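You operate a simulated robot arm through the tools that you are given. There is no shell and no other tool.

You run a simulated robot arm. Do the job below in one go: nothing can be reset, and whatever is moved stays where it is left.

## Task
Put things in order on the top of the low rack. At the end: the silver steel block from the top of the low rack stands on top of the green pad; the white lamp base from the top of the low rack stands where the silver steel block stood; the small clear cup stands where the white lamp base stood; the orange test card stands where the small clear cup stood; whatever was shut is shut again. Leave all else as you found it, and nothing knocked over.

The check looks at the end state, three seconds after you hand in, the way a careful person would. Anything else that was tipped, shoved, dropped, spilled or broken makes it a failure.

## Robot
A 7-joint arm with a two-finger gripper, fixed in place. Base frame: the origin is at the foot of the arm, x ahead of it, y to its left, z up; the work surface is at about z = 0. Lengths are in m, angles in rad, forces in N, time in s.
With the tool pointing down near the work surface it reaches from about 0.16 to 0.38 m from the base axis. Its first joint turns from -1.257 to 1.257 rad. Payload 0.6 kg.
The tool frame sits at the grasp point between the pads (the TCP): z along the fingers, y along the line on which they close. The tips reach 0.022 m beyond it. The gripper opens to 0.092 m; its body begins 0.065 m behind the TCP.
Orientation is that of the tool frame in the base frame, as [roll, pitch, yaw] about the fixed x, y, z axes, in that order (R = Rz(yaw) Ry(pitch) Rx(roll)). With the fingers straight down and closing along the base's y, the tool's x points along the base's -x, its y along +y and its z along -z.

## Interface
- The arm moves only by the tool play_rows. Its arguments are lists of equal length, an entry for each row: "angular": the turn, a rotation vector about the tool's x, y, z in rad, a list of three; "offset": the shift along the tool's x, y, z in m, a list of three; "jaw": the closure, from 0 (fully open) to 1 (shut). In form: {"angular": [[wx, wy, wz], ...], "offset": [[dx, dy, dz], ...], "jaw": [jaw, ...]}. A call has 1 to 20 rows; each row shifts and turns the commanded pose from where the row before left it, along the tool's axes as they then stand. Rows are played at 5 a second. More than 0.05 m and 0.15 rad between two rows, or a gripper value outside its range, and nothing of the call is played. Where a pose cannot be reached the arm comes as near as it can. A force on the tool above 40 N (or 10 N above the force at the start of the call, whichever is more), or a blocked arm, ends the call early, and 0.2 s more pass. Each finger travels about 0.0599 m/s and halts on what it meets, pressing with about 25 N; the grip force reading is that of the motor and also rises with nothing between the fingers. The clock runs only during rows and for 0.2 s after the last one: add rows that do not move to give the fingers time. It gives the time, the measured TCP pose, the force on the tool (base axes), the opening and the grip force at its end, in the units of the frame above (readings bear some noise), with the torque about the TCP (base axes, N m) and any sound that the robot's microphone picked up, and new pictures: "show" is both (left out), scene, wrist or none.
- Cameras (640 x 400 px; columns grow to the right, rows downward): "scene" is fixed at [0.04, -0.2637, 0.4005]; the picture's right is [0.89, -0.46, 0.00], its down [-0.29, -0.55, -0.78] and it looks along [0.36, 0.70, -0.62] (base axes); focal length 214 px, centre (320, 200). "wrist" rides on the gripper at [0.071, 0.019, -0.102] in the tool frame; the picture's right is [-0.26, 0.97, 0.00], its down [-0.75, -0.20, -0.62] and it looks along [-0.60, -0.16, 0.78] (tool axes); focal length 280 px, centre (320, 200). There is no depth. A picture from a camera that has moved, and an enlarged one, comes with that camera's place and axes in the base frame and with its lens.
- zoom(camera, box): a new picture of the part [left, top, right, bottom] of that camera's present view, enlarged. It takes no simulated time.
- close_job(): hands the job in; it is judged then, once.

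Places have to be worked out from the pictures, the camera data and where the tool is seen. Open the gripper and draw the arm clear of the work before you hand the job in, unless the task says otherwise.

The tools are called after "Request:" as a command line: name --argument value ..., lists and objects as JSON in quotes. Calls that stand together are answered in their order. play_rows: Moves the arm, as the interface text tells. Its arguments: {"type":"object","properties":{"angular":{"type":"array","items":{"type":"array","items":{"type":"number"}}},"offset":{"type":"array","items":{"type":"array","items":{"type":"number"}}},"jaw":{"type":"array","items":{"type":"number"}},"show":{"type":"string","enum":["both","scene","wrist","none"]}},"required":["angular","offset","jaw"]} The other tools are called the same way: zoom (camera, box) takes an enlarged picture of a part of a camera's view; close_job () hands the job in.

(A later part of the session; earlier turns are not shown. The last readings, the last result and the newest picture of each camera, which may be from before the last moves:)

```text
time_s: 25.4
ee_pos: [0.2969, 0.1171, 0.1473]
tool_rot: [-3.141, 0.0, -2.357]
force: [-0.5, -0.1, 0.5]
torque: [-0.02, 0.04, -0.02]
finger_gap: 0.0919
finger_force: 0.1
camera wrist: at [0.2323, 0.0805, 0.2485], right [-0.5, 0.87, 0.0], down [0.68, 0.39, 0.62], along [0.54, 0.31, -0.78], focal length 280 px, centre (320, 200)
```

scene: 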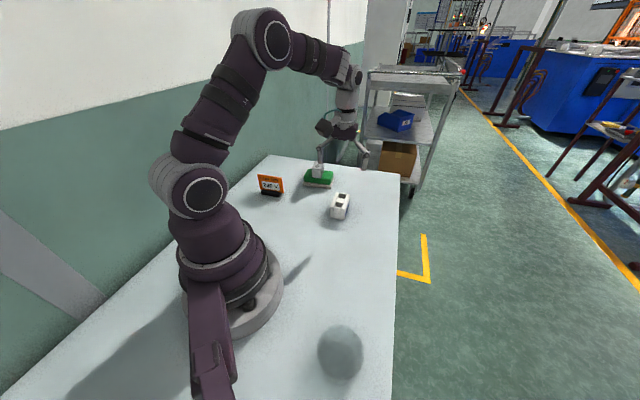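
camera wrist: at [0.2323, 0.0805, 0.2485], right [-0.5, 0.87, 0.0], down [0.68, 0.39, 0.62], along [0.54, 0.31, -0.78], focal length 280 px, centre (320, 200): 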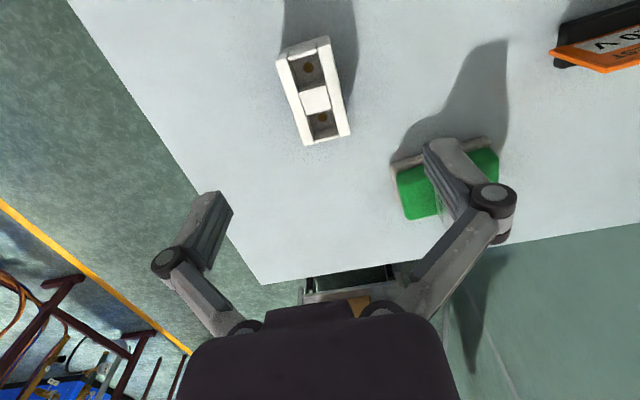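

Now directly over the lamp base; I'll enlarge it to measure its centre and angle, and verify the block on the pad.

Request:
zoom --camera "wrist" --box '[256, 20, 376, 155]'

Request:
zoom --camera "scene" --box '[285, 150, 365, 225]'

```text
2.96 times, centred on (316, 88) of wrist
camera zoom: at [0.2323, 0.0805, 0.2485], right [-0.5, 0.87, 0.0], down [0.68, 0.39, 0.62], along [0.54, 0.31, -0.78], focal length 831 px, centre (332, 533)
```

zoom: 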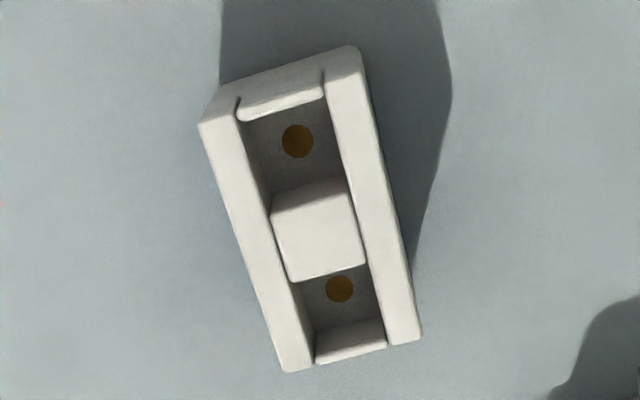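

```text
5.33 times, centred on (325, 188) of scene
camera zoom: at [0.04, -0.2637, 0.4005], right [0.89, -0.46, 0.0], down [-0.29, -0.55, -0.78], along [0.36, 0.7, -0.62], focal length 1144 px, centre (293, 267)
```

zoom: 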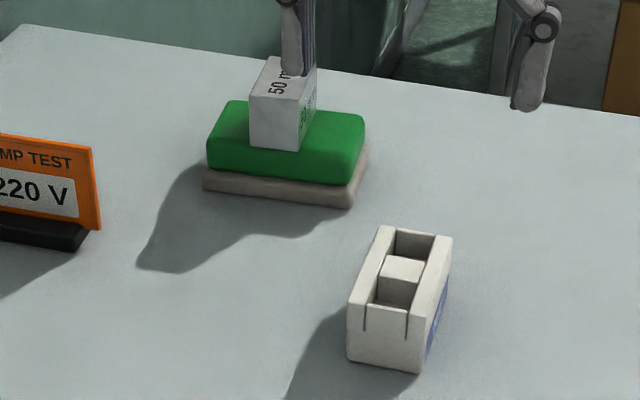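

The lamp base measures about 66 × 38 × 38 mm, centred near (0.2965, 0.1135) at 45°; the block on the pad is fine. I'll shift a few mm and descend around it to z ≈ 0.029.

Request:
play_rows --angular '[[0, 0, 0], [0, 0, 0], [0, 0, 0], [0, 0, 0], [0, 0, 0], [0, 0, 0], [0, 0, 0]]' --offset '[[0.0023, -0.0031, 0], [0, 0, 0.0295], [0, 0, 0.0295], [0, 0, 0.0295], [0, 0, 0.0295], [0, 0, 0], [0, 0, 0]]' --jaw '[0, 0, 0, 0, 0, 0, 0]' --show "both"

Request:
zoom --camera "wrist" --box '[150, 60, 480, 266]'

```text
time_s: 27.0
ee_pos: [0.2964, 0.1113, 0.0292]
tool_rot: [-3.14, -0.001, -2.357]
force: [1.6, 0.5, -0.4]
torque: [0.01, -0.04, 0.01]
finger_gap: 0.0919
finger_force: 0.3
camera wrist: at [0.2338, 0.0758, 0.1311], right [-0.5, 0.87, 0.0], down [0.68, 0.39, 0.63], along [0.54, 0.31, -0.78], focal length 280 px, centre (320, 200)
```

scene: 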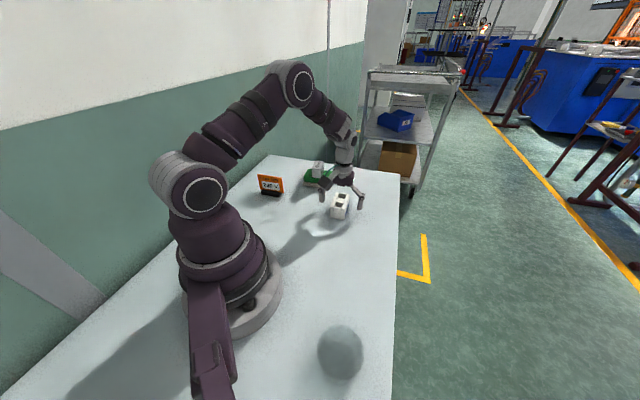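
wrist: 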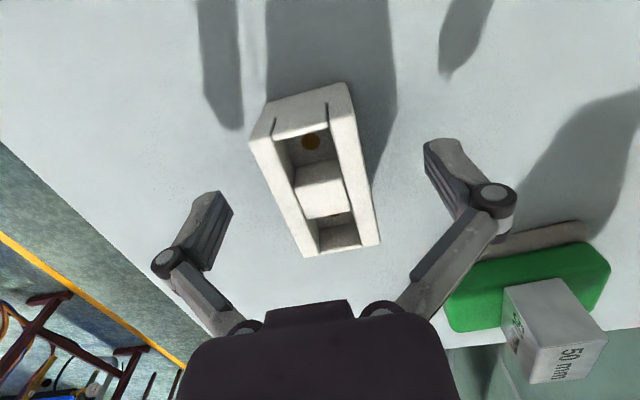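

```text
1.94 times, centred on (315, 163) of wrist
camera zoom: at [0.2338, 0.0758, 0.1311], right [-0.5, 0.87, 0.0], down [0.68, 0.39, 0.63], along [0.54, 0.31, -0.78], focal length 544 px, centre (330, 272)
```

zoom: 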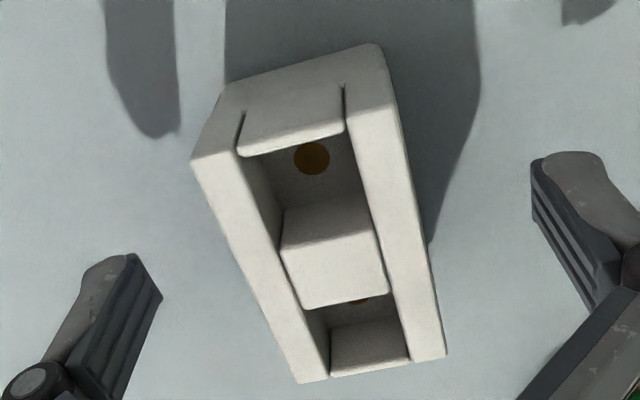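

The lamp base is centred between the fingers within about 1.5 mm. Closing the gripper on its sides.

Request:
play_rows --angular '[[0, 0, 0], [0, 0, 0], [0, 0, 0], [0, 0, 0], [0, 0, 0], [0, 0, 0]]' --offset '[[0, 0.0012, 0], [0, 0, 0], [0, 0, 0], [0, 0, 0], [0, 0, 0], [0, 0, 0]]' --jaw '[0.2, 0.4, 0.55, 0.75, 0.75, 0.75]' --show "wrist"

```text
time_s: 28.4
ee_pos: [0.2969, 0.1134, 0.0299]
tool_rot: [-3.141, 0.002, -2.356]
force: [0.3, -0.1, 3.5]
torque: [-0.01, 0.01, 0.01]
finger_gap: 0.0394
finger_force: 25.5
camera wrist: at [0.2335, 0.0768, 0.1308], right [-0.5, 0.87, 0.0], down [0.68, 0.39, 0.63], along [0.54, 0.31, -0.78], focal length 280 px, centre (320, 200)
```

wrist: 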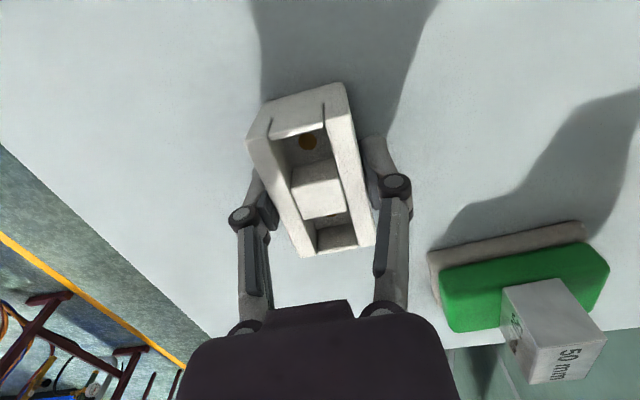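

The lamp base is held (gap 39 mm). I'll lift about 10 cm, carry it to above the block's old spot, and turn it to match the block's former 56° heading.

Request:
play_rows --angular '[[0, 0, 0], [0, 0, 0], [0, 0, 0], [0, 0, 0], [0, 0, 0], [0, 0, 0], [0, 0, 0], [0, 0, 0], [0, 0, 0], [0, 0, 0], [0, 0, 0], [0, 0, 0], [0, 0, 0], [0, 0, -0.1], [0, 0, -0.1], [0, 0, 0], [0, 0, 0], [0, 0, 0]]' --offset '[[0, 0, -0.01], [0, 0, -0.02], [0, 0, -0.025], [0, 0, -0.025], [0, 0, -0.02], [0.01241, 0.0226, 0], [0.01241, 0.0226, 0], [0.01241, 0.0226, 0], [0.01241, 0.0226, 0], [0.01241, 0.0226, 0], [0.01241, 0.0226, 0], [0.01241, 0.0226, 0], [0.01241, 0.0226, 0], [0, 0, 0], [0, 0, 0], [0, 0, 0], [0, 0, 0], [0, 0, 0]]' --jaw '[0.75, 0.75, 0.75, 0.75, 0.75, 0.75, 0.75, 0.75, 0.75, 0.75, 0.75, 0.75, 0.75, 0.75, 0.75, 0.75, 0.75, 0.75]' --show "both"

```text
time_s: 32.2
ee_pos: [0.099, 0.1695, 0.1288]
tool_rot: [3.14, -0.001, -2.154]
force: [0.1, -0.2, -0.4]
torque: [0.0, 0.06, 0.03]
finger_gap: 0.0392
finger_force: 25.3
camera wrist: at [0.0433, 0.1227, 0.2297], right [-0.66, 0.75, 0.0], down [0.59, 0.52, 0.62], along [0.47, 0.41, -0.78], focal length 280 px, centre (320, 200)
```

scene: 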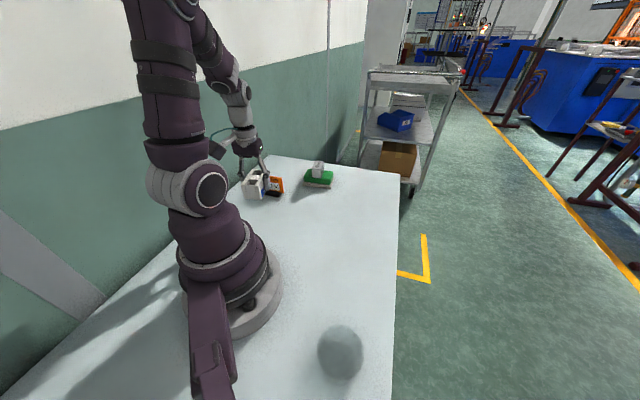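
wrist: 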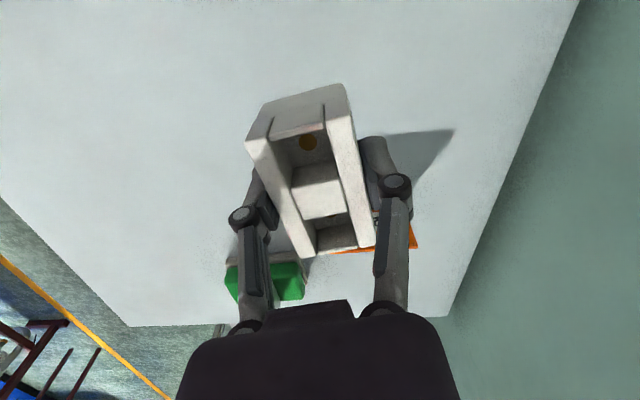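

The TCP is at about (0.0985, 0.1713), right over the old block spot. I'll lower it to a few mm above the table.

Request:
play_rows --angular '[[0, 0, 0], [0, 0, 0], [0, 0, 0], [0, 0, 0], [0, 0, 0], [0, 0, 0], [0, 0, 0]]' --offset '[[0.0, 0, 0.024], [0, 0, 0.024], [0, 0, 0.024], [0, 0, 0.014], [0, 0, 0.008], [0, 0, 0], [0, 0, 0]]' --jaw '[0.75, 0.75, 0.75, 0.75, 0.75, 0.75, 0.75]' --show "both"

Request:
zoom --camera "scene" --box '[220, 160, 310, 240]'

```text
time_s: 33.8
ee_pos: [0.0983, 0.1726, 0.0349]
tool_rot: [-3.141, 0.0, -2.156]
force: [-0.4, 0.4, -1.2]
torque: [-0.02, 0.03, -0.02]
finger_gap: 0.0394
finger_force: 24.9
camera wrist: at [0.0438, 0.1249, 0.1364], right [-0.66, 0.75, 0.0], down [0.59, 0.52, 0.62], along [0.47, 0.41, -0.78], focal length 280 px, centre (320, 200)
```

scene: 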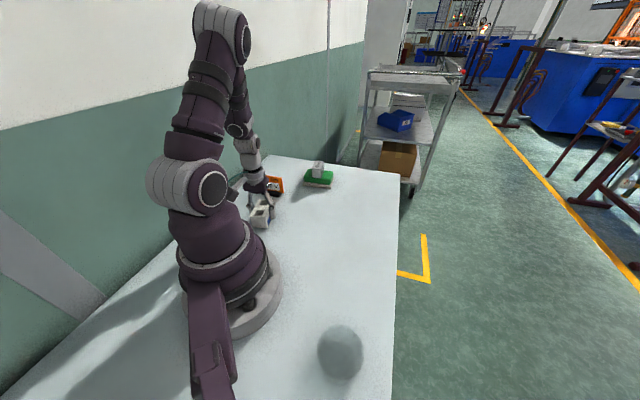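
wrist: 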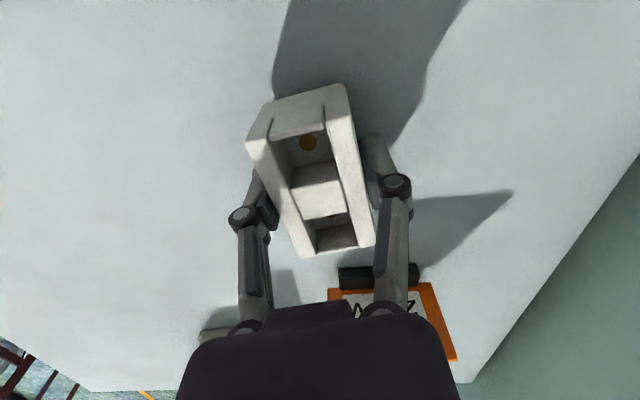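

```text
5.00 times, centred on (265, 200) of scene
camera zoom: at [0.04, -0.2637, 0.4005], right [0.89, -0.46, 0.0], down [-0.29, -0.55, -0.78], along [0.36, 0.7, -0.62], focal length 1072 px, centre (595, 200)
```

zoom: 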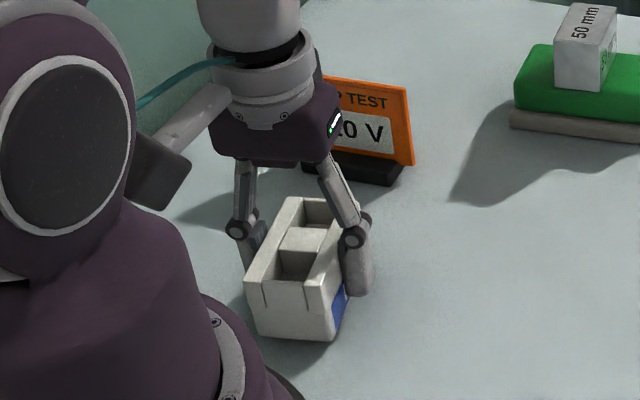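

It's about 5 mm above the table. Lowering in small steps until the table takes the weight.

Request:
play_rows --angular '[[0, 0, 0], [0, 0, 0], [0, 0, 0], [0, 0, 0], [0, 0, 0]]' --offset '[[0.001, 0, 0.0015], [0, 0, 0.0015], [0, 0, 0.0015], [0, 0, 0], [0, 0, 0]]' --jaw '[0.75, 0.75, 0.75, 0.75, 0.75]' --show "none"

```text
time_s: 35.0
ee_pos: [0.0981, 0.1711, 0.0306]
tool_rot: [3.14, 0.0, -2.155]
force: [-0.8, -0.1, -0.6]
torque: [0.01, 0.01, 0.02]
finger_gap: 0.0393
finger_force: 25.3
```

No clear contact yet; lowering about 2 mm more.

Request:
play_rows --angular '[[0, 0, 0], [0, 0, 0], [0, 0, 0], [0, 0, 0]]' --offset '[[0, 0, 0.001], [0, 0, 0.001], [0, 0, 0], [0, 0, 0]]' --jaw '[0.75, 0.75, 0.75, 0.75]' --show "none"

```text
time_s: 36.0
ee_pos: [0.0976, 0.1705, 0.0282]
tool_rot: [-3.141, -0.001, -2.156]
force: [-4.7, -3.4, 19.8]
torque: [-0.05, 0.08, 0.03]
finger_gap: 0.0393
finger_force: 25.2
```

Contact made (about 20 N). I'll back off 1 mm to relieve it, then open the fingers.

Request:
play_rows --angular '[[0, 0, 0], [0, 0, 0], [0, 0, 0], [0, 0, 0], [0, 0, 0], [0, 0, 0]]' --offset '[[0, 0, -0.0009], [0, 0, 0], [0, 0, 0], [0, 0, 0], [0, 0, 0], [0, 0, 0]]' --jaw '[0.75, 0.75, 0.5, 0.4, 0.3, 0.3]' --show "both"

Request:
zoom --camera "scene" --box '[220, 160, 310, 240]'

```text
time_s: 37.4
ee_pos: [0.0971, 0.1693, 0.0298]
tool_rot: [-3.141, 0.0, -2.155]
force: [-0.3, -0.1, -0.1]
torque: [-0.01, 0.01, 0.01]
finger_gap: 0.0643
finger_force: 0.0
camera wrist: at [0.0418, 0.1227, 0.1315], right [-0.66, 0.75, 0.0], down [0.59, 0.52, 0.62], along [0.47, 0.41, -0.78], focal length 280 px, centre (320, 200)
```

scene: 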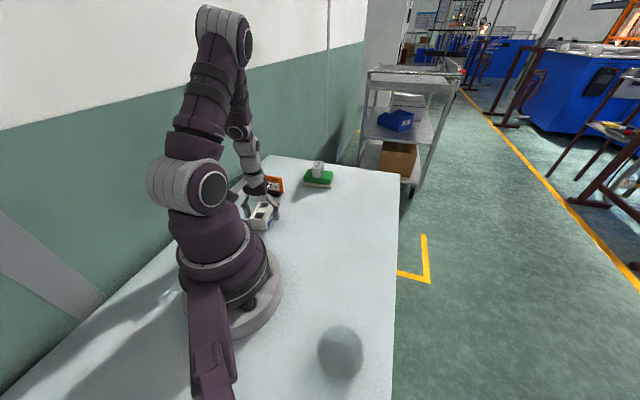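
wrist: 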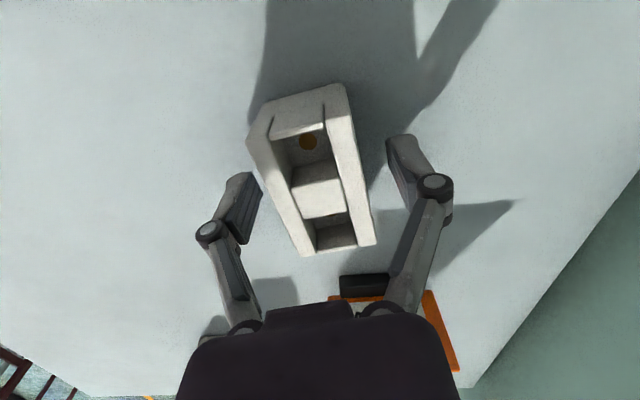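

```text
5.00 times, centred on (265, 200) of scene
camera zoom: at [0.04, -0.2637, 0.4005], right [0.89, -0.46, 0.0], down [-0.29, -0.55, -0.78], along [0.36, 0.7, -0.62], focal length 1072 px, centre (595, 200)
```

zoom: 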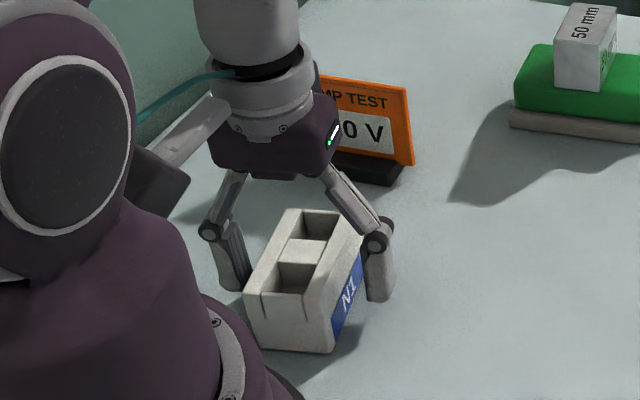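

The lamp base stands upright on the block's old spot. I'll rise straight up and swing the arm around the front, high above everything, toward the clear cup.

Request:
play_rows --angular '[[0, 0, 0], [0, 0, 0], [0, 0, 0], [0, 0, 0], [0, 0, 0], [0, 0, 0], [0, 0, 0], [0, 0, 0], [0, 0, 0], [0, 0, 0], [0, 0, 0.1415], [0, 0, 0.1415], [0, 0, 0.1415], [0, 0, 0.1415], [0, 0, 0.1415], [0, 0, 0.1415], [0, 0, 0.1415], [0, 0, 0]]' --offset '[[0, 0, -0.015], [0, 0, -0.025], [0, 0, -0.035], [0, 0, -0.035], [0, 0, -0.035], [0, 0, -0.035], [-0.002, -0.0352, 0], [-0.002, -0.0352, 0], [-0.002, -0.0352, 0], [-0.002, -0.0352, 0], [0, 0, 0], [0, 0, 0], [0, 0, 0], [0, 0, 0], [0, 0, 0], [0, 0, 0], [0, 0, 0], [0, 0, 0]]' --jaw '[0.3, 0.3, 0.3, 0.3, 0.2, 0.1, 0, 0, 0, 0, 0, 0, 0, 0, 0, 0, 0, 0]' --show "both"

```text
time_s: 41.2
ee_pos: [0.2203, 0.0984, 0.2098]
tool_rot: [3.141, 0.001, 3.133]
force: [0.5, -1.3, 0.4]
torque: [-0.03, -0.01, 0.02]
finger_gap: 0.0923
finger_force: 0.0
camera wrist: at [0.1491, 0.1183, 0.3106], right [0.27, 0.96, 0.0], down [0.75, -0.21, 0.62], along [0.6, -0.17, -0.78], focal length 280 px, centre (320, 200)
```

scene: 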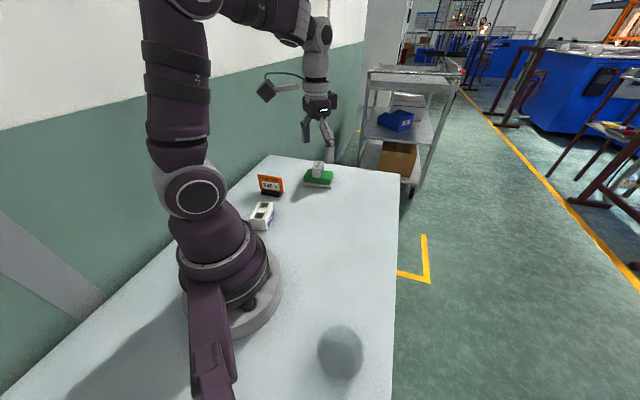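
wrist: 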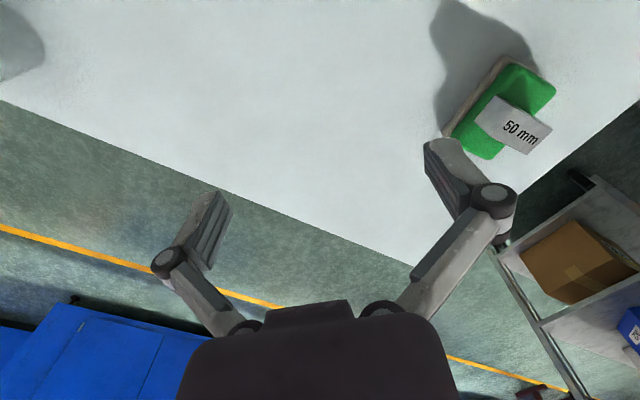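

The lamp base and block look good. Now I translate to the right side and turn the tool to face the cup's azimuth.

Request:
play_rows --angular '[[0, 0, 0], [0, 0, 0], [0, 0, 0], [0, 0, 0], [0, 0, 0], [0, 0, 0], [0, 0, 0.1415], [0, 0, 0.1415], [0, 0, 0.1415], [0, 0, 0.1415], [0, 0, 0.1415], [0, 0, 0.1415], [0, 0, 0.1415], [0, 0, 0], [0, 0, 0]]' --offset '[[0.0067, -0.0367, 0], [0.0067, -0.0367, 0], [0.0067, -0.0367, 0], [0.0067, -0.0367, 0], [0.0067, -0.0367, 0], [0.0067, -0.0367, 0], [0, 0, 0], [0, 0, 0], [0, 0, 0], [0, 0, 0], [0, 0, 0], [0, 0, 0], [0, 0, 0], [0, 0, 0], [0, 0, 0]]' --jaw '[0, 0, 0, 0, 0, 0, 0, 0, 0, 0, 0, 0, 0, 0, 0]' --show "both"

```text
time_s: 44.4
ee_pos: [0.178, -0.1217, 0.2097]
tool_rot: [-3.14, 0.001, 2.145]
force: [0.5, 0.5, 0.0]
torque: [0.03, 0.0, 0.01]
finger_gap: 0.0921
finger_force: 0.1
camera wrist: at [0.1562, -0.0508, 0.3115], right [0.95, 0.3, 0.0], down [0.24, -0.74, 0.62], along [0.19, -0.6, -0.78], focal length 280 px, centre (320, 200)
```

scene: 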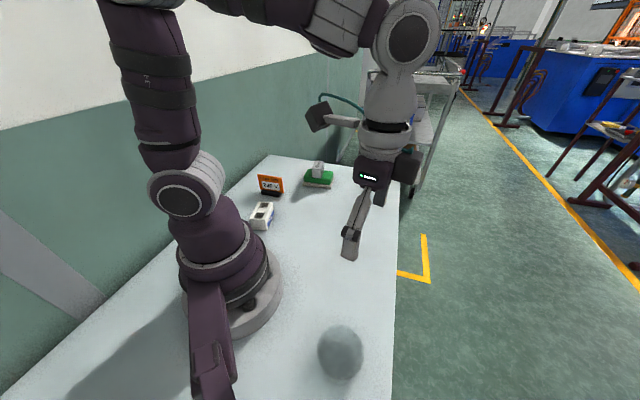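
wrist: 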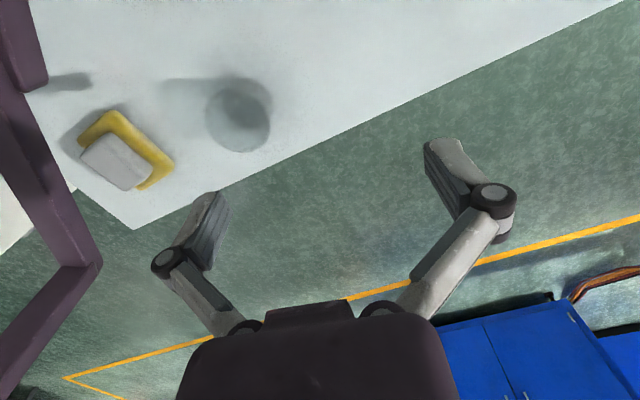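

The wrist view reveals something new: a yellow pad with a grey block near the cup, and a purple structure by the base. I'll take a closer look at all of these before approaching.

Request:
zoom --camera "wrist" --box '[30, 50, 310, 225]'

Request:
zoom --camera "scene" --box '[130, 240, 410, 400]'

Request:
zoom --camera "wrist" --box '[0, 0, 200, 400]'

```text
2.29 times, centred on (170, 138) of wrist
camera zoom: at [0.1562, -0.0508, 0.3115], right [0.95, 0.3, 0.0], down [0.24, -0.74, 0.62], along [0.19, -0.6, -0.78], focal length 641 px, centre (663, 343)
```

zoom: 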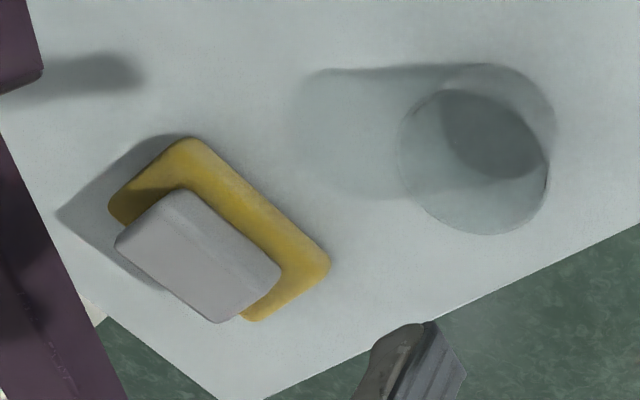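

```text
2.29 times, centred on (270, 320) of scene
camera zoom: at [0.04, -0.2637, 0.4005], right [0.89, -0.46, 0.0], down [-0.29, -0.55, -0.78], along [0.36, 0.7, -0.62], focal length 490 px, centre (434, -74)
```

zoom: 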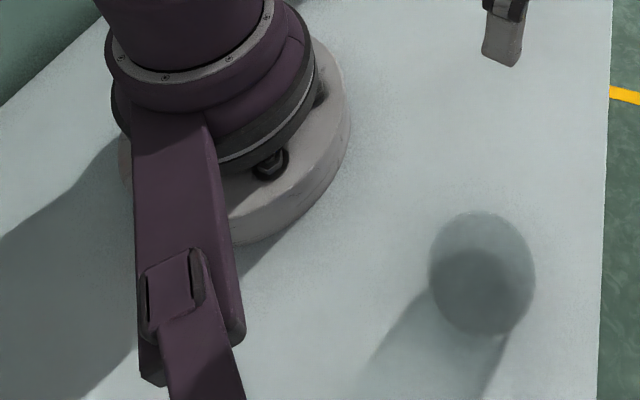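

```text
1.00 times, centred on (100, 200) of wrist (not enlarged: the box is as wide or as high as the picture)
camera zoom: at [0.1562, -0.0508, 0.3115], right [0.95, 0.3, 0.0], down [0.24, -0.74, 0.62], along [0.19, -0.6, -0.78], focal length 280 px, centre (540, 200)
```

zoom: 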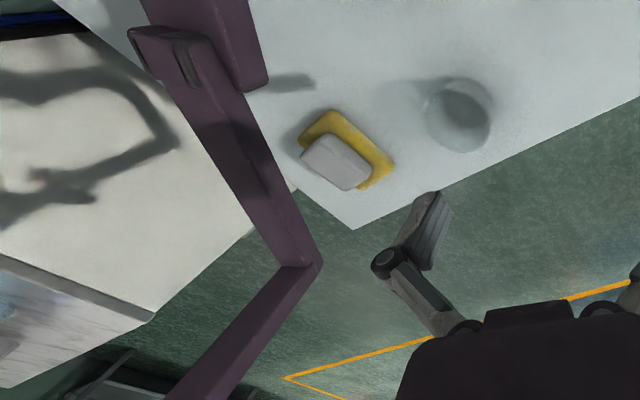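

The purple structure is the bracket holding the scene camera, and the yellow/grey pad is another item to leave untouched. I'll enlarge the clear cup in both views to find its rim and base.

Request:
zoom --camera "wrist" --box '[180, 60, 300, 170]'

Request:
zoom --camera "scene" --box '[295, 310, 385, 400]'

```text
3.64 times, centred on (240, 115) of wrist
camera zoom: at [0.1562, -0.0508, 0.3115], right [0.95, 0.3, 0.0], down [0.24, -0.74, 0.62], along [0.19, -0.6, -0.78], focal length 1020 px, centre (611, 509)
```

zoom: 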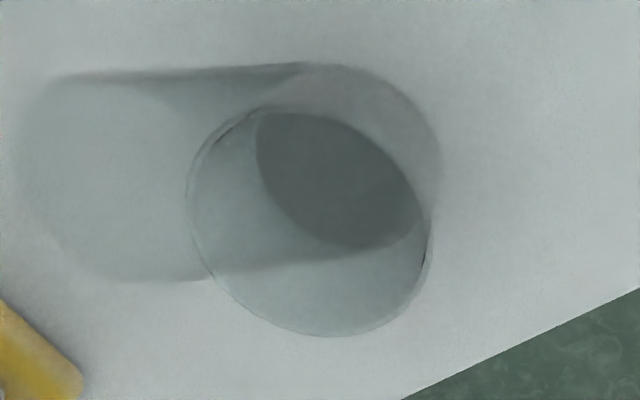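

```text
4.44 times, centred on (340, 355) of scene
camera zoom: at [0.04, -0.2637, 0.4005], right [0.89, -0.46, 0.0], down [-0.29, -0.55, -0.78], along [0.36, 0.7, -0.62], focal length 953 px, centre (231, -489)
```

zoom: 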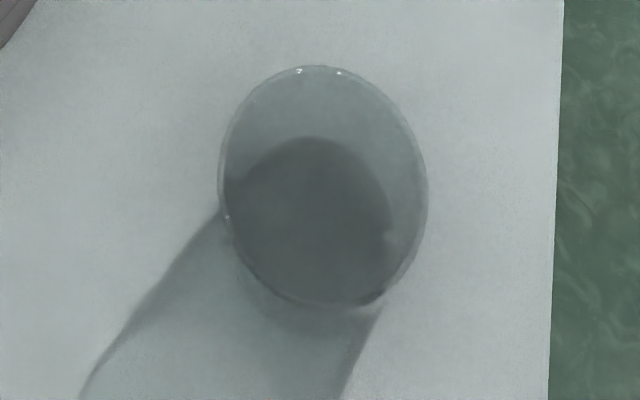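

The cup is upright: rim diameter about 63 mm, base about 56 mm, height about 53 mm, centred near (0.113, −0.178). I'll move above it at z ≈ 0.14 for a closer view.

Request:
play_rows --angular '[[0, 0, 0], [0, 0, 0], [0, 0, 0], [0, 0, 0], [0, 0, 0], [0, 0, 0]]' --offset '[[-0.0032, -0.0213, 0.0], [-0.0032, -0.0213, 0.0233], [-0.0032, -0.0213, 0.0233], [-0.0032, -0.0213, 0.0233], [0, 0, 0], [0, 0, 0]]' --jaw '[0, 0, 0, 0, 0, 0]' --show "both"

Request:
zoom --camera "wrist" --box '[220, 20, 420, 160]'

```text
time_s: 45.8
ee_pos: [0.1164, -0.1803, 0.1387]
tool_rot: [-3.14, 0.001, 2.145]
force: [0.7, 0.3, 0.1]
torque: [-0.02, -0.01, -0.05]
finger_gap: 0.0923
finger_force: 0.0
camera wrist: at [0.0945, -0.1096, 0.2394], right [0.95, 0.31, 0.0], down [0.24, -0.74, 0.62], along [0.19, -0.6, -0.78], focal length 280 px, centre (320, 200)
```

scene: 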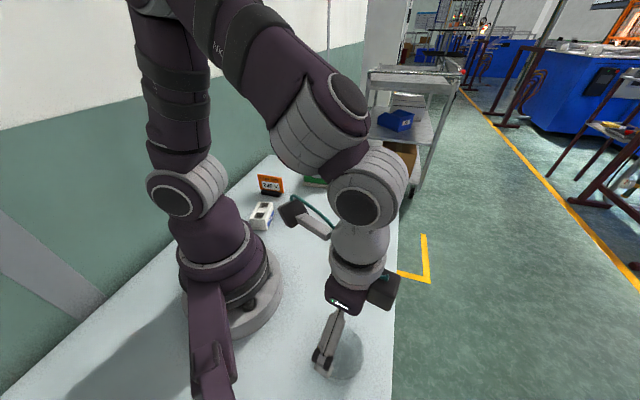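
wrist: 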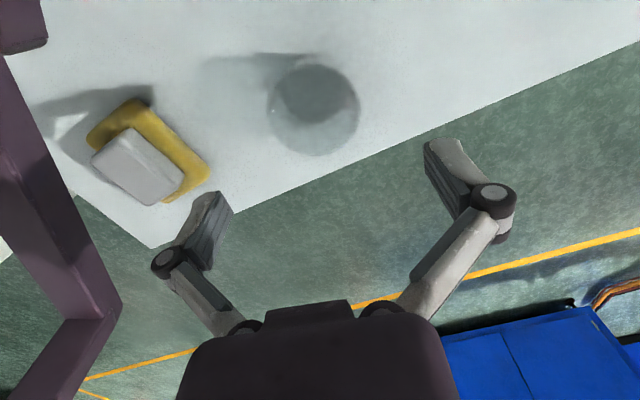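

```text
2.86 times, centred on (320, 90) of wrist
camera zoom: at [0.0945, -0.1096, 0.2394], right [0.95, 0.31, 0.0], down [0.24, -0.74, 0.62], along [0.19, -0.6, -0.78], focal length 801 px, centre (320, 514)
```

zoom: 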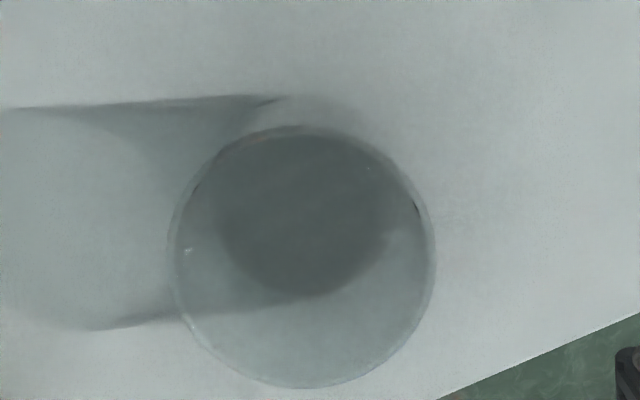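

The rim centre is about (+4, −3.5) mm from the TCP in the tool frame. I'll correct that, then descend around the cup to z ≈ 0.036.

Request:
play_rows --angular '[[0, 0, 0], [0, 0, 0], [0, 0, 0], [0, 0, 0], [0, 0, 0], [0, 0, 0], [0, 0, 0], [0, 0, 0]]' --offset '[[0.004, -0.0035, 0], [0, 0, 0], [0, 0, 0.025], [0, 0, 0.025], [0, 0, 0.025], [0, 0, 0.0275], [0, 0, 0], [0, 0, 0]]' --jaw '[0, 0, 0, 0, 0, 0, 0, 0]' --show "both"

Request:
zoom --camera "wrist" --box '[150, 60, 480, 266]'

Request:
zoom --camera "scene" --box '[270, 270, 410, 400]'

```text
time_s: 47.6
ee_pos: [0.1107, -0.1771, 0.0389]
tool_rot: [3.141, 0.0, 2.147]
force: [-0.4, 1.3, -0.3]
torque: [0.0, 0.02, 0.01]
finger_gap: 0.0921
finger_force: 0.2
camera wrist: at [0.088, -0.1058, 0.14], right [0.95, 0.3, 0.0], down [0.24, -0.74, 0.63], along [0.19, -0.6, -0.78], focal length 280 px, centre (320, 200)
```

scene: 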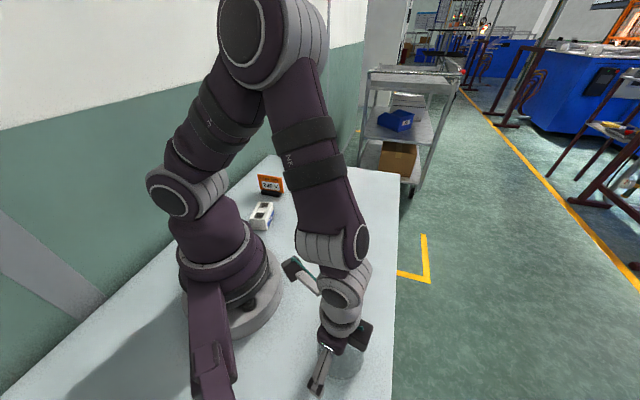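
wrist: 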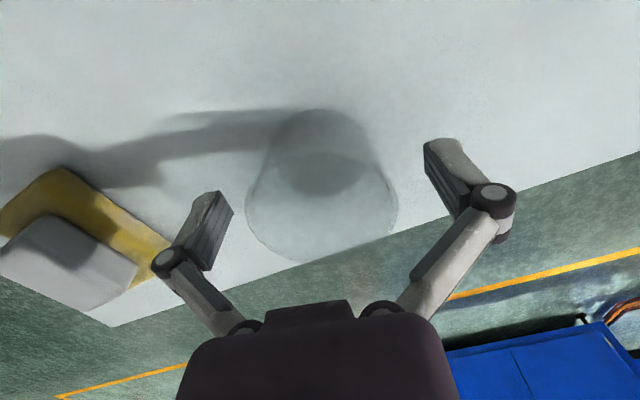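

```text
1.94 times, centred on (315, 163) of wrist
camera zoom: at [0.088, -0.1058, 0.14], right [0.95, 0.3, 0.0], down [0.24, -0.74, 0.63], along [0.19, -0.6, -0.78], focal length 544 px, centre (330, 272)
```

zoom: 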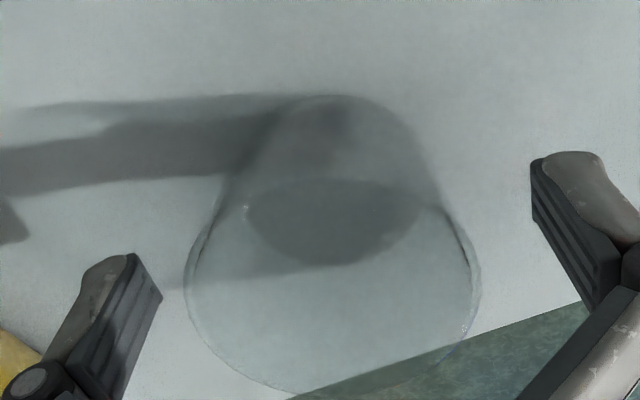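

```text
3.08 times, centred on (340, 335) of scene
camera zoom: at [0.04, -0.2637, 0.4005], right [0.89, -0.46, 0.0], down [-0.29, -0.55, -0.78], along [0.36, 0.7, -0.62], focal length 660 px, centre (258, -215)
```

zoom: 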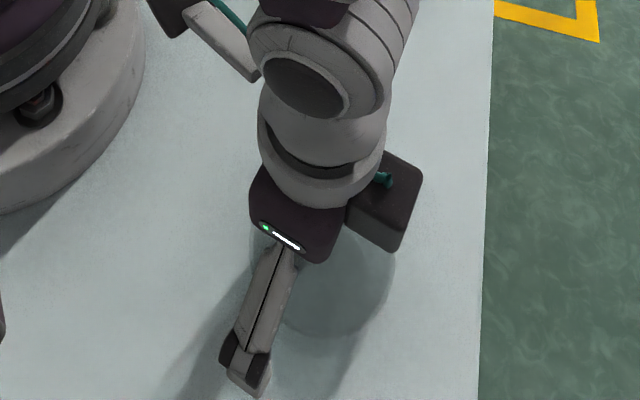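

The cup is centred between the fingers within 1 mm. I'll close gently in small increments to limit the squeeze on the cup.

Request:
play_rows --angular '[[0, 0, 0], [0, 0, 0], [0, 0, 0], [0, 0, 0], [0, 0, 0]]' --offset '[[0, 0, 0], [0, 0, 0], [0, 0, 0], [0, 0, 0], [0, 0, 0]]' --jaw '[0.2, 0.28, 0.31, 0.34, 0.34]' --show "wrist"

```text
time_s: 48.8
ee_pos: [0.1105, -0.1752, 0.0383]
tool_rot: [3.142, 0.0, 2.145]
force: [0.3, 0.5, 0.5]
torque: [0.01, 0.01, 0.02]
finger_gap: 0.0621
finger_force: 0.7
camera wrist: at [0.088, -0.1058, 0.1401], right [0.95, 0.31, 0.0], down [0.24, -0.74, 0.63], along [0.19, -0.6, -0.78], focal length 280 px, centre (320, 200)
```

wrist: 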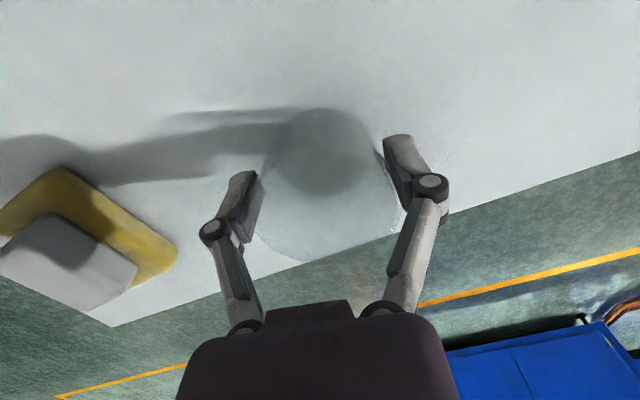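

First contact is likely near a gap of 62 mm. I'll continue closing slightly and watch the force.

Request:
play_rows --angular '[[0, 0, 0], [0, 0, 0], [0, 0, 0]]' --offset '[[0, 0, 0], [0, 0, 0], [0, 0, 0]]' --jaw '[0.36, 0.36, 0.36]' --show "none"

```text
time_s: 49.6
ee_pos: [0.1111, -0.1763, 0.0385]
tool_rot: [-3.141, 0.0, 2.147]
force: [0.3, 0.5, 5.7]
torque: [-0.03, 0.02, -0.01]
finger_gap: 0.0616
finger_force: 24.9
```

Grip is firm at 61.6 mm with the usual 25 N and no sound. I'll lift slowly by 3 cm and look.

Request:
play_rows --angular '[[0, 0, 0], [0, 0, 0], [0, 0, 0], [0, 0, 0], [0, 0, 0], [0, 0, 0]]' --offset '[[0, 0, -0.005], [0, 0, -0.008], [0, 0, -0.01], [0, 0, -0.01], [0, 0, 0], [0, 0, 0]]' --jaw '[0.37, 0.37, 0.37, 0.37, 0.37, 0.37]' --show "both"

Request:
zoom --camera "wrist" --box '[150, 60, 480, 266]'

Request:
zoom --camera "scene" --box '[270, 270, 410, 400]'

```text
time_s: 51.0
ee_pos: [0.1096, -0.1773, 0.0704]
tool_rot: [3.141, 0.0, 2.147]
force: [-0.3, 0.6, -0.5]
torque: [0.01, 0.02, 0.04]
finger_gap: 0.0615
finger_force: 25.0
camera wrist: at [0.0872, -0.1064, 0.1722], right [0.95, 0.31, 0.0], down [0.24, -0.74, 0.63], along [0.19, -0.6, -0.78], focal length 280 px, centre (320, 200)
```

scene: 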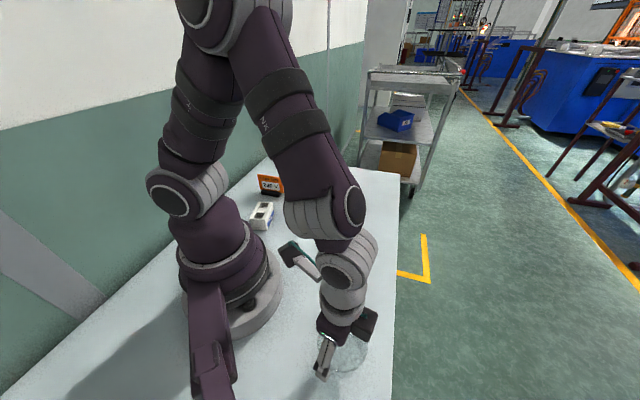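
wrist: 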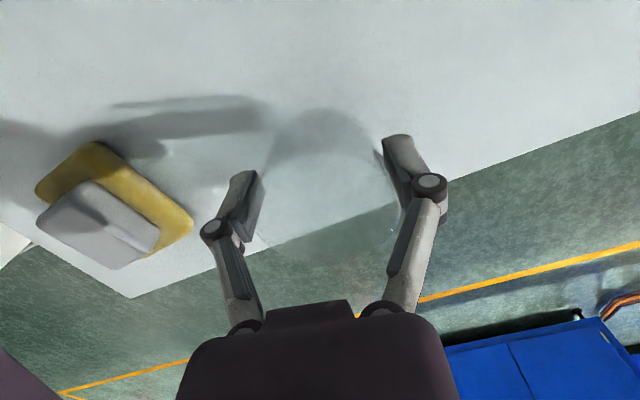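

```text
1.94 times, centred on (315, 163) of wrist
camera zoom: at [0.0872, -0.1064, 0.1722], right [0.95, 0.31, 0.0], down [0.24, -0.74, 0.63], along [0.19, -0.6, -0.78], focal length 544 px, centre (330, 272)
```

zoom: 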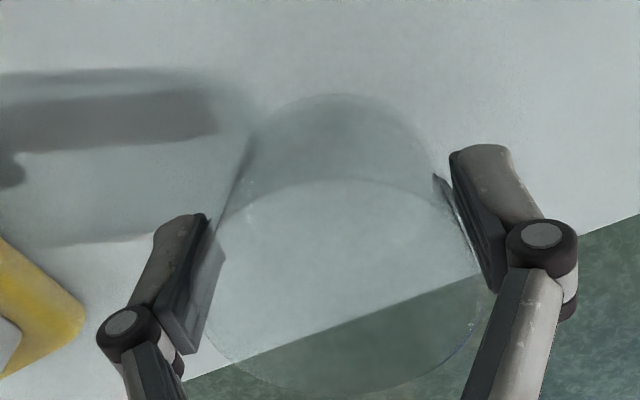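

```text
3.08 times, centred on (340, 335) of scene
camera zoom: at [0.04, -0.2637, 0.4005], right [0.89, -0.46, 0.0], down [-0.29, -0.55, -0.78], along [0.36, 0.7, -0.62], focal length 660 px, centre (258, -215)
```

zoom: 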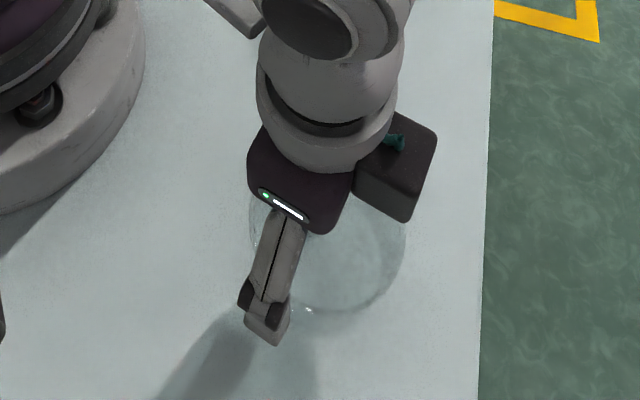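

The cup is lifted cleanly and hangs level. I'll raise it to z ≈ 0.2, bring it around the front, and turn the tool gradually.

Request:
play_rows --angular '[[0, 0, 0], [0, 0, 0], [0, 0, 0], [0, 0, 0], [0, 0, 0], [0, 0, 0], [0, 0, 0], [0, 0, 0], [0, 0, 0], [0, 0, 0], [0, 0, 0], [0, 0, -0.1421], [0, 0, -0.1421], [0, 0, -0.1421], [0, 0, -0.1421], [0, 0, -0.1421], [0, 0, -0.1421], [0, 0, -0.1421], [0, 0, 0]]' --offset '[[0, 0, -0.015], [0, 0, -0.02], [0, 0, -0.02], [0, 0, -0.02], [0, 0, -0.015], [0.00365, 0.02423, 0], [0.00365, 0.02423, 0], [0.00365, 0.02423, 0], [0.00365, 0.02423, 0], [0.00365, 0.02423, 0], [0.00365, 0.02423, 0], [0, 0, 0], [0, 0, 0], [0, 0, 0], [0, 0, 0], [0, 0, 0], [0, 0, 0], [0, 0, 0], [0, 0, 0]]' --jaw '[0.37, 0.37, 0.37, 0.37, 0.37, 0.37, 0.37, 0.37, 0.37, 0.37, 0.37, 0.37, 0.37, 0.37, 0.37, 0.37, 0.37, 0.37, 0.37]' --show "both"

```text
time_s: 55.0
ee_pos: [0.2197, -0.0793, 0.1596]
tool_rot: [-3.141, -0.001, -3.142]
force: [-0.5, 0.1, 0.3]
torque: [0.01, 0.01, 0.03]
finger_gap: 0.0616
finger_force: 25.2
camera wrist: at [0.1493, -0.0596, 0.2617], right [0.26, 0.97, 0.0], down [0.75, -0.2, 0.62], along [0.6, -0.16, -0.78], focal length 280 px, centre (320, 200)
```

scene: 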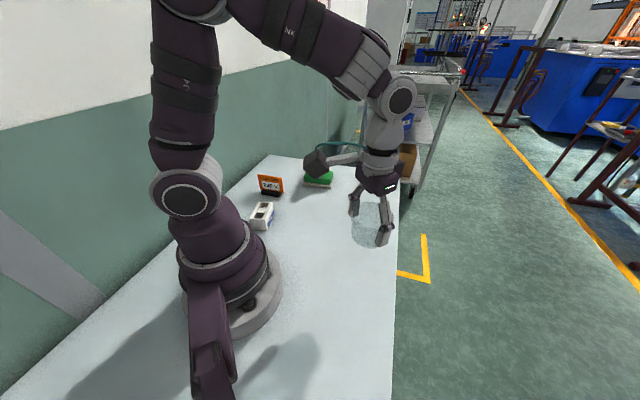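
wrist: 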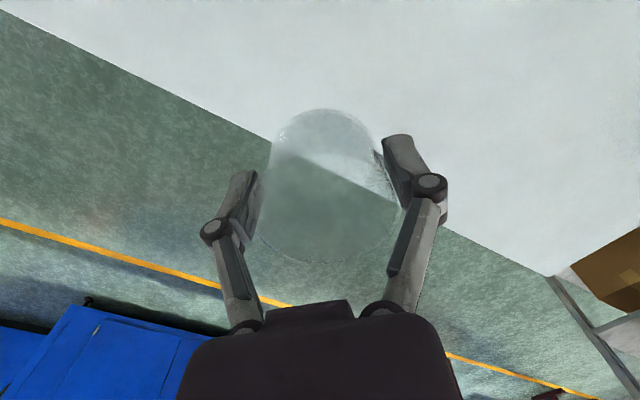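

The cup is steady in the gripper. Next I carry it to above the lamp base's old spot (0.2965, 0.1135).

Request:
play_rows --angular '[[0, 0, 0], [0, 0, 0], [0, 0, 0], [0, 0, 0], [0, 0, 0], [0, 0, 0], [0, 0, 0], [0, 0, 0], [0, 0, -0.123], [0, 0, -0.123], [0, 0, -0.123], [0, 0, 0], [0, 0, 0]]' --offset '[[-0.0096, 0.0242, 0], [-0.0096, 0.0242, 0], [-0.0096, 0.0242, 0], [-0.0096, 0.0242, 0], [-0.0096, 0.0242, 0], [-0.0096, 0.0242, 0], [-0.0096, 0.0242, 0], [-0.0096, 0.0242, 0], [0, 0, 0], [0, 0, 0], [0, 0, 0], [0, 0, 0], [0, 0, 0]]' --jaw '[0.37, 0.37, 0.37, 0.37, 0.37, 0.37, 0.37, 0.37, 0.37, 0.37, 0.37, 0.37, 0.37]' --show "both"

Request:
zoom --camera "wrist" --box '[150, 60, 480, 266]'

```text
time_s: 57.8
ee_pos: [0.2958, 0.1135, 0.1601]
tool_rot: [3.141, 0.0, -2.776]
force: [-0.9, -0.2, -0.4]
torque: [0.01, 0.03, 0.03]
finger_gap: 0.0615
finger_force: 24.6
camera wrist: at [0.2236, 0.1064, 0.2614], right [-0.1, 0.99, 0.0], down [0.78, 0.08, 0.62], along [0.62, 0.06, -0.78], focal length 280 px, centre (320, 200)
```

scene: 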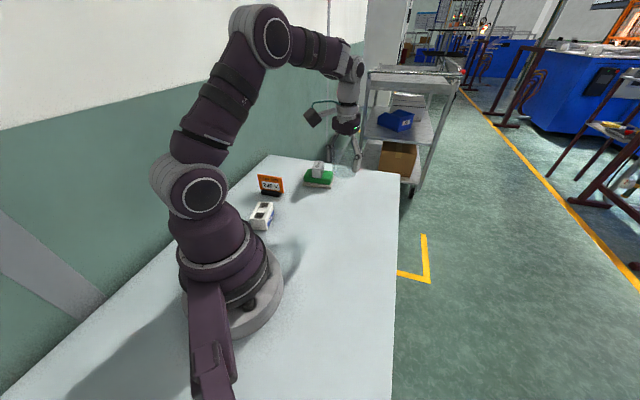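
wrist: 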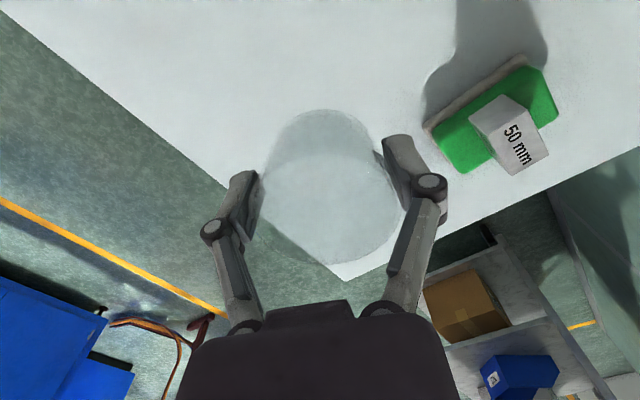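

```text
1.94 times, centred on (315, 163) of wrist
camera zoom: at [0.2236, 0.1064, 0.2614], right [-0.1, 0.99, 0.0], down [0.78, 0.08, 0.62], along [0.62, 0.06, -0.78], focal length 544 px, centre (330, 272)
```

zoom: 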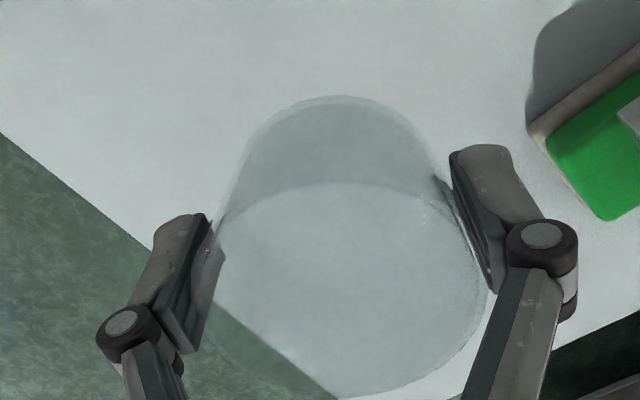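

The cup hangs level and its centre is about 4 mm off in +y; I'll correct this while lowering to just above the table.

Request:
play_rows --angular '[[0, 0, 0], [0, 0, 0], [0, 0, 0], [0, 0, 0], [0, 0, 0], [0, 0, 0], [0, 0, 0], [0, 0, 0]]' --offset '[[0.0014, -0.0037, 0], [0, 0, 0.025], [0, 0, 0.027], [0, 0, 0.027], [0, 0, 0.024], [0, 0, 0.011], [0, 0, 0], [0, 0, 0]]' --jaw '[0.37, 0.37, 0.37, 0.37, 0.37, 0.37, 0.37, 0.37]' --show "both"

Request:
zoom --camera "scene" --box '[290, 150, 390, 230]'

```text
time_s: 59.6
ee_pos: [0.2968, 0.1097, 0.046]
tool_rot: [-3.14, 0.0, -2.775]
force: [0.5, -0.1, -0.1]
torque: [0.02, -0.02, -0.03]
finger_gap: 0.061
finger_force: 25.1
camera wrist: at [0.2231, 0.103, 0.1474], right [-0.1, 0.99, 0.0], down [0.78, 0.08, 0.62], along [0.62, 0.06, -0.78], focal length 280 px, centre (320, 200)
```

scene: 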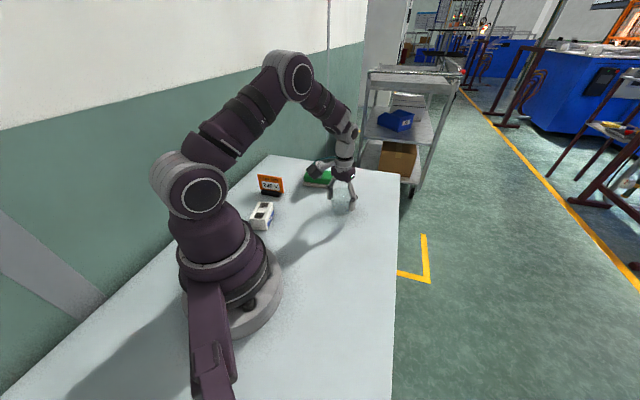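
wrist: 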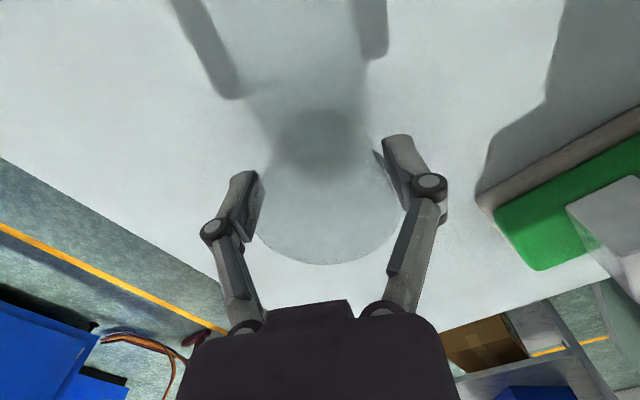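

```text
5.00 times, centred on (340, 190) of scene
camera zoom: at [0.04, -0.2637, 0.4005], right [0.89, -0.46, 0.0], down [-0.29, -0.55, -0.78], along [0.36, 0.7, -0.62], focal length 1072 px, centre (220, 250)
```

zoom: 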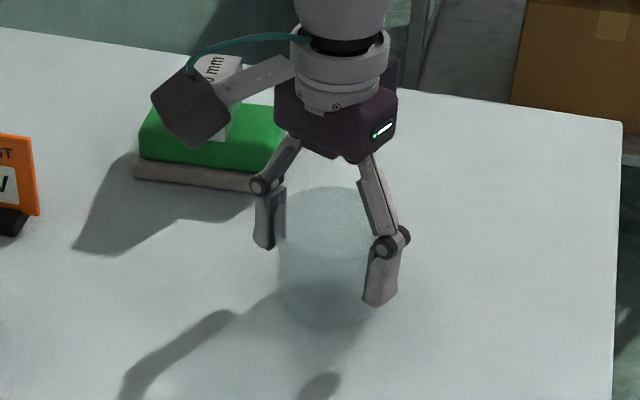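

About 7 mm to go; lowering in small steps.

Request:
play_rows --angular '[[0, 0, 0], [0, 0, 0], [0, 0, 0], [0, 0, 0], [0, 0, 0]]' --offset '[[0, 0, 0.002], [0, 0, 0.002], [0, 0, 0.002], [0, 0, 0], [0, 0, 0]]' --jaw '[0.37, 0.37, 0.37, 0.37, 0.37]' --show "none"

```text
time_s: 60.8
ee_pos: [0.2959, 0.1085, 0.04]
tool_rot: [3.14, 0.0, -2.773]
force: [-0.2, 0.4, 0.0]
torque: [-0.01, -0.02, -0.01]
finger_gap: 0.0612
finger_force: 25.1
```

No contact yet; another 1 mm at a time.

Request:
play_rows --angular '[[0, 0, 0], [0, 0, 0], [0, 0, 0]]' --offset '[[0, 0, 0.001], [0, 0, 0], [0, 0, 0]]' --jaw '[0.37, 0.37, 0.37]' --show "none"

```text
time_s: 61.6
ee_pos: [0.2955, 0.1095, 0.038]
tool_rot: [3.14, -0.001, -2.773]
force: [-0.4, 0.3, 0.0]
torque: [0.01, 0.0, 0.02]
finger_gap: 0.0612
finger_force: 25.2
```

Still no contact force; one more millimetre.

Request:
play_rows --angular '[[0, 0, 0], [0, 0, 0], [0, 0, 0]]' --offset '[[0, 0, 0.0008], [0, 0, 0], [0, 0, 0]]' --jaw '[0.37, 0.37, 0.37]' --show "none"

```text
time_s: 62.4
ee_pos: [0.2963, 0.11, 0.0382]
tool_rot: [3.141, -0.001, -2.772]
force: [-0.8, -0.7, 6.5]
torque: [0.02, -0.05, -0.03]
finger_gap: 0.0616
finger_force: 24.9
```

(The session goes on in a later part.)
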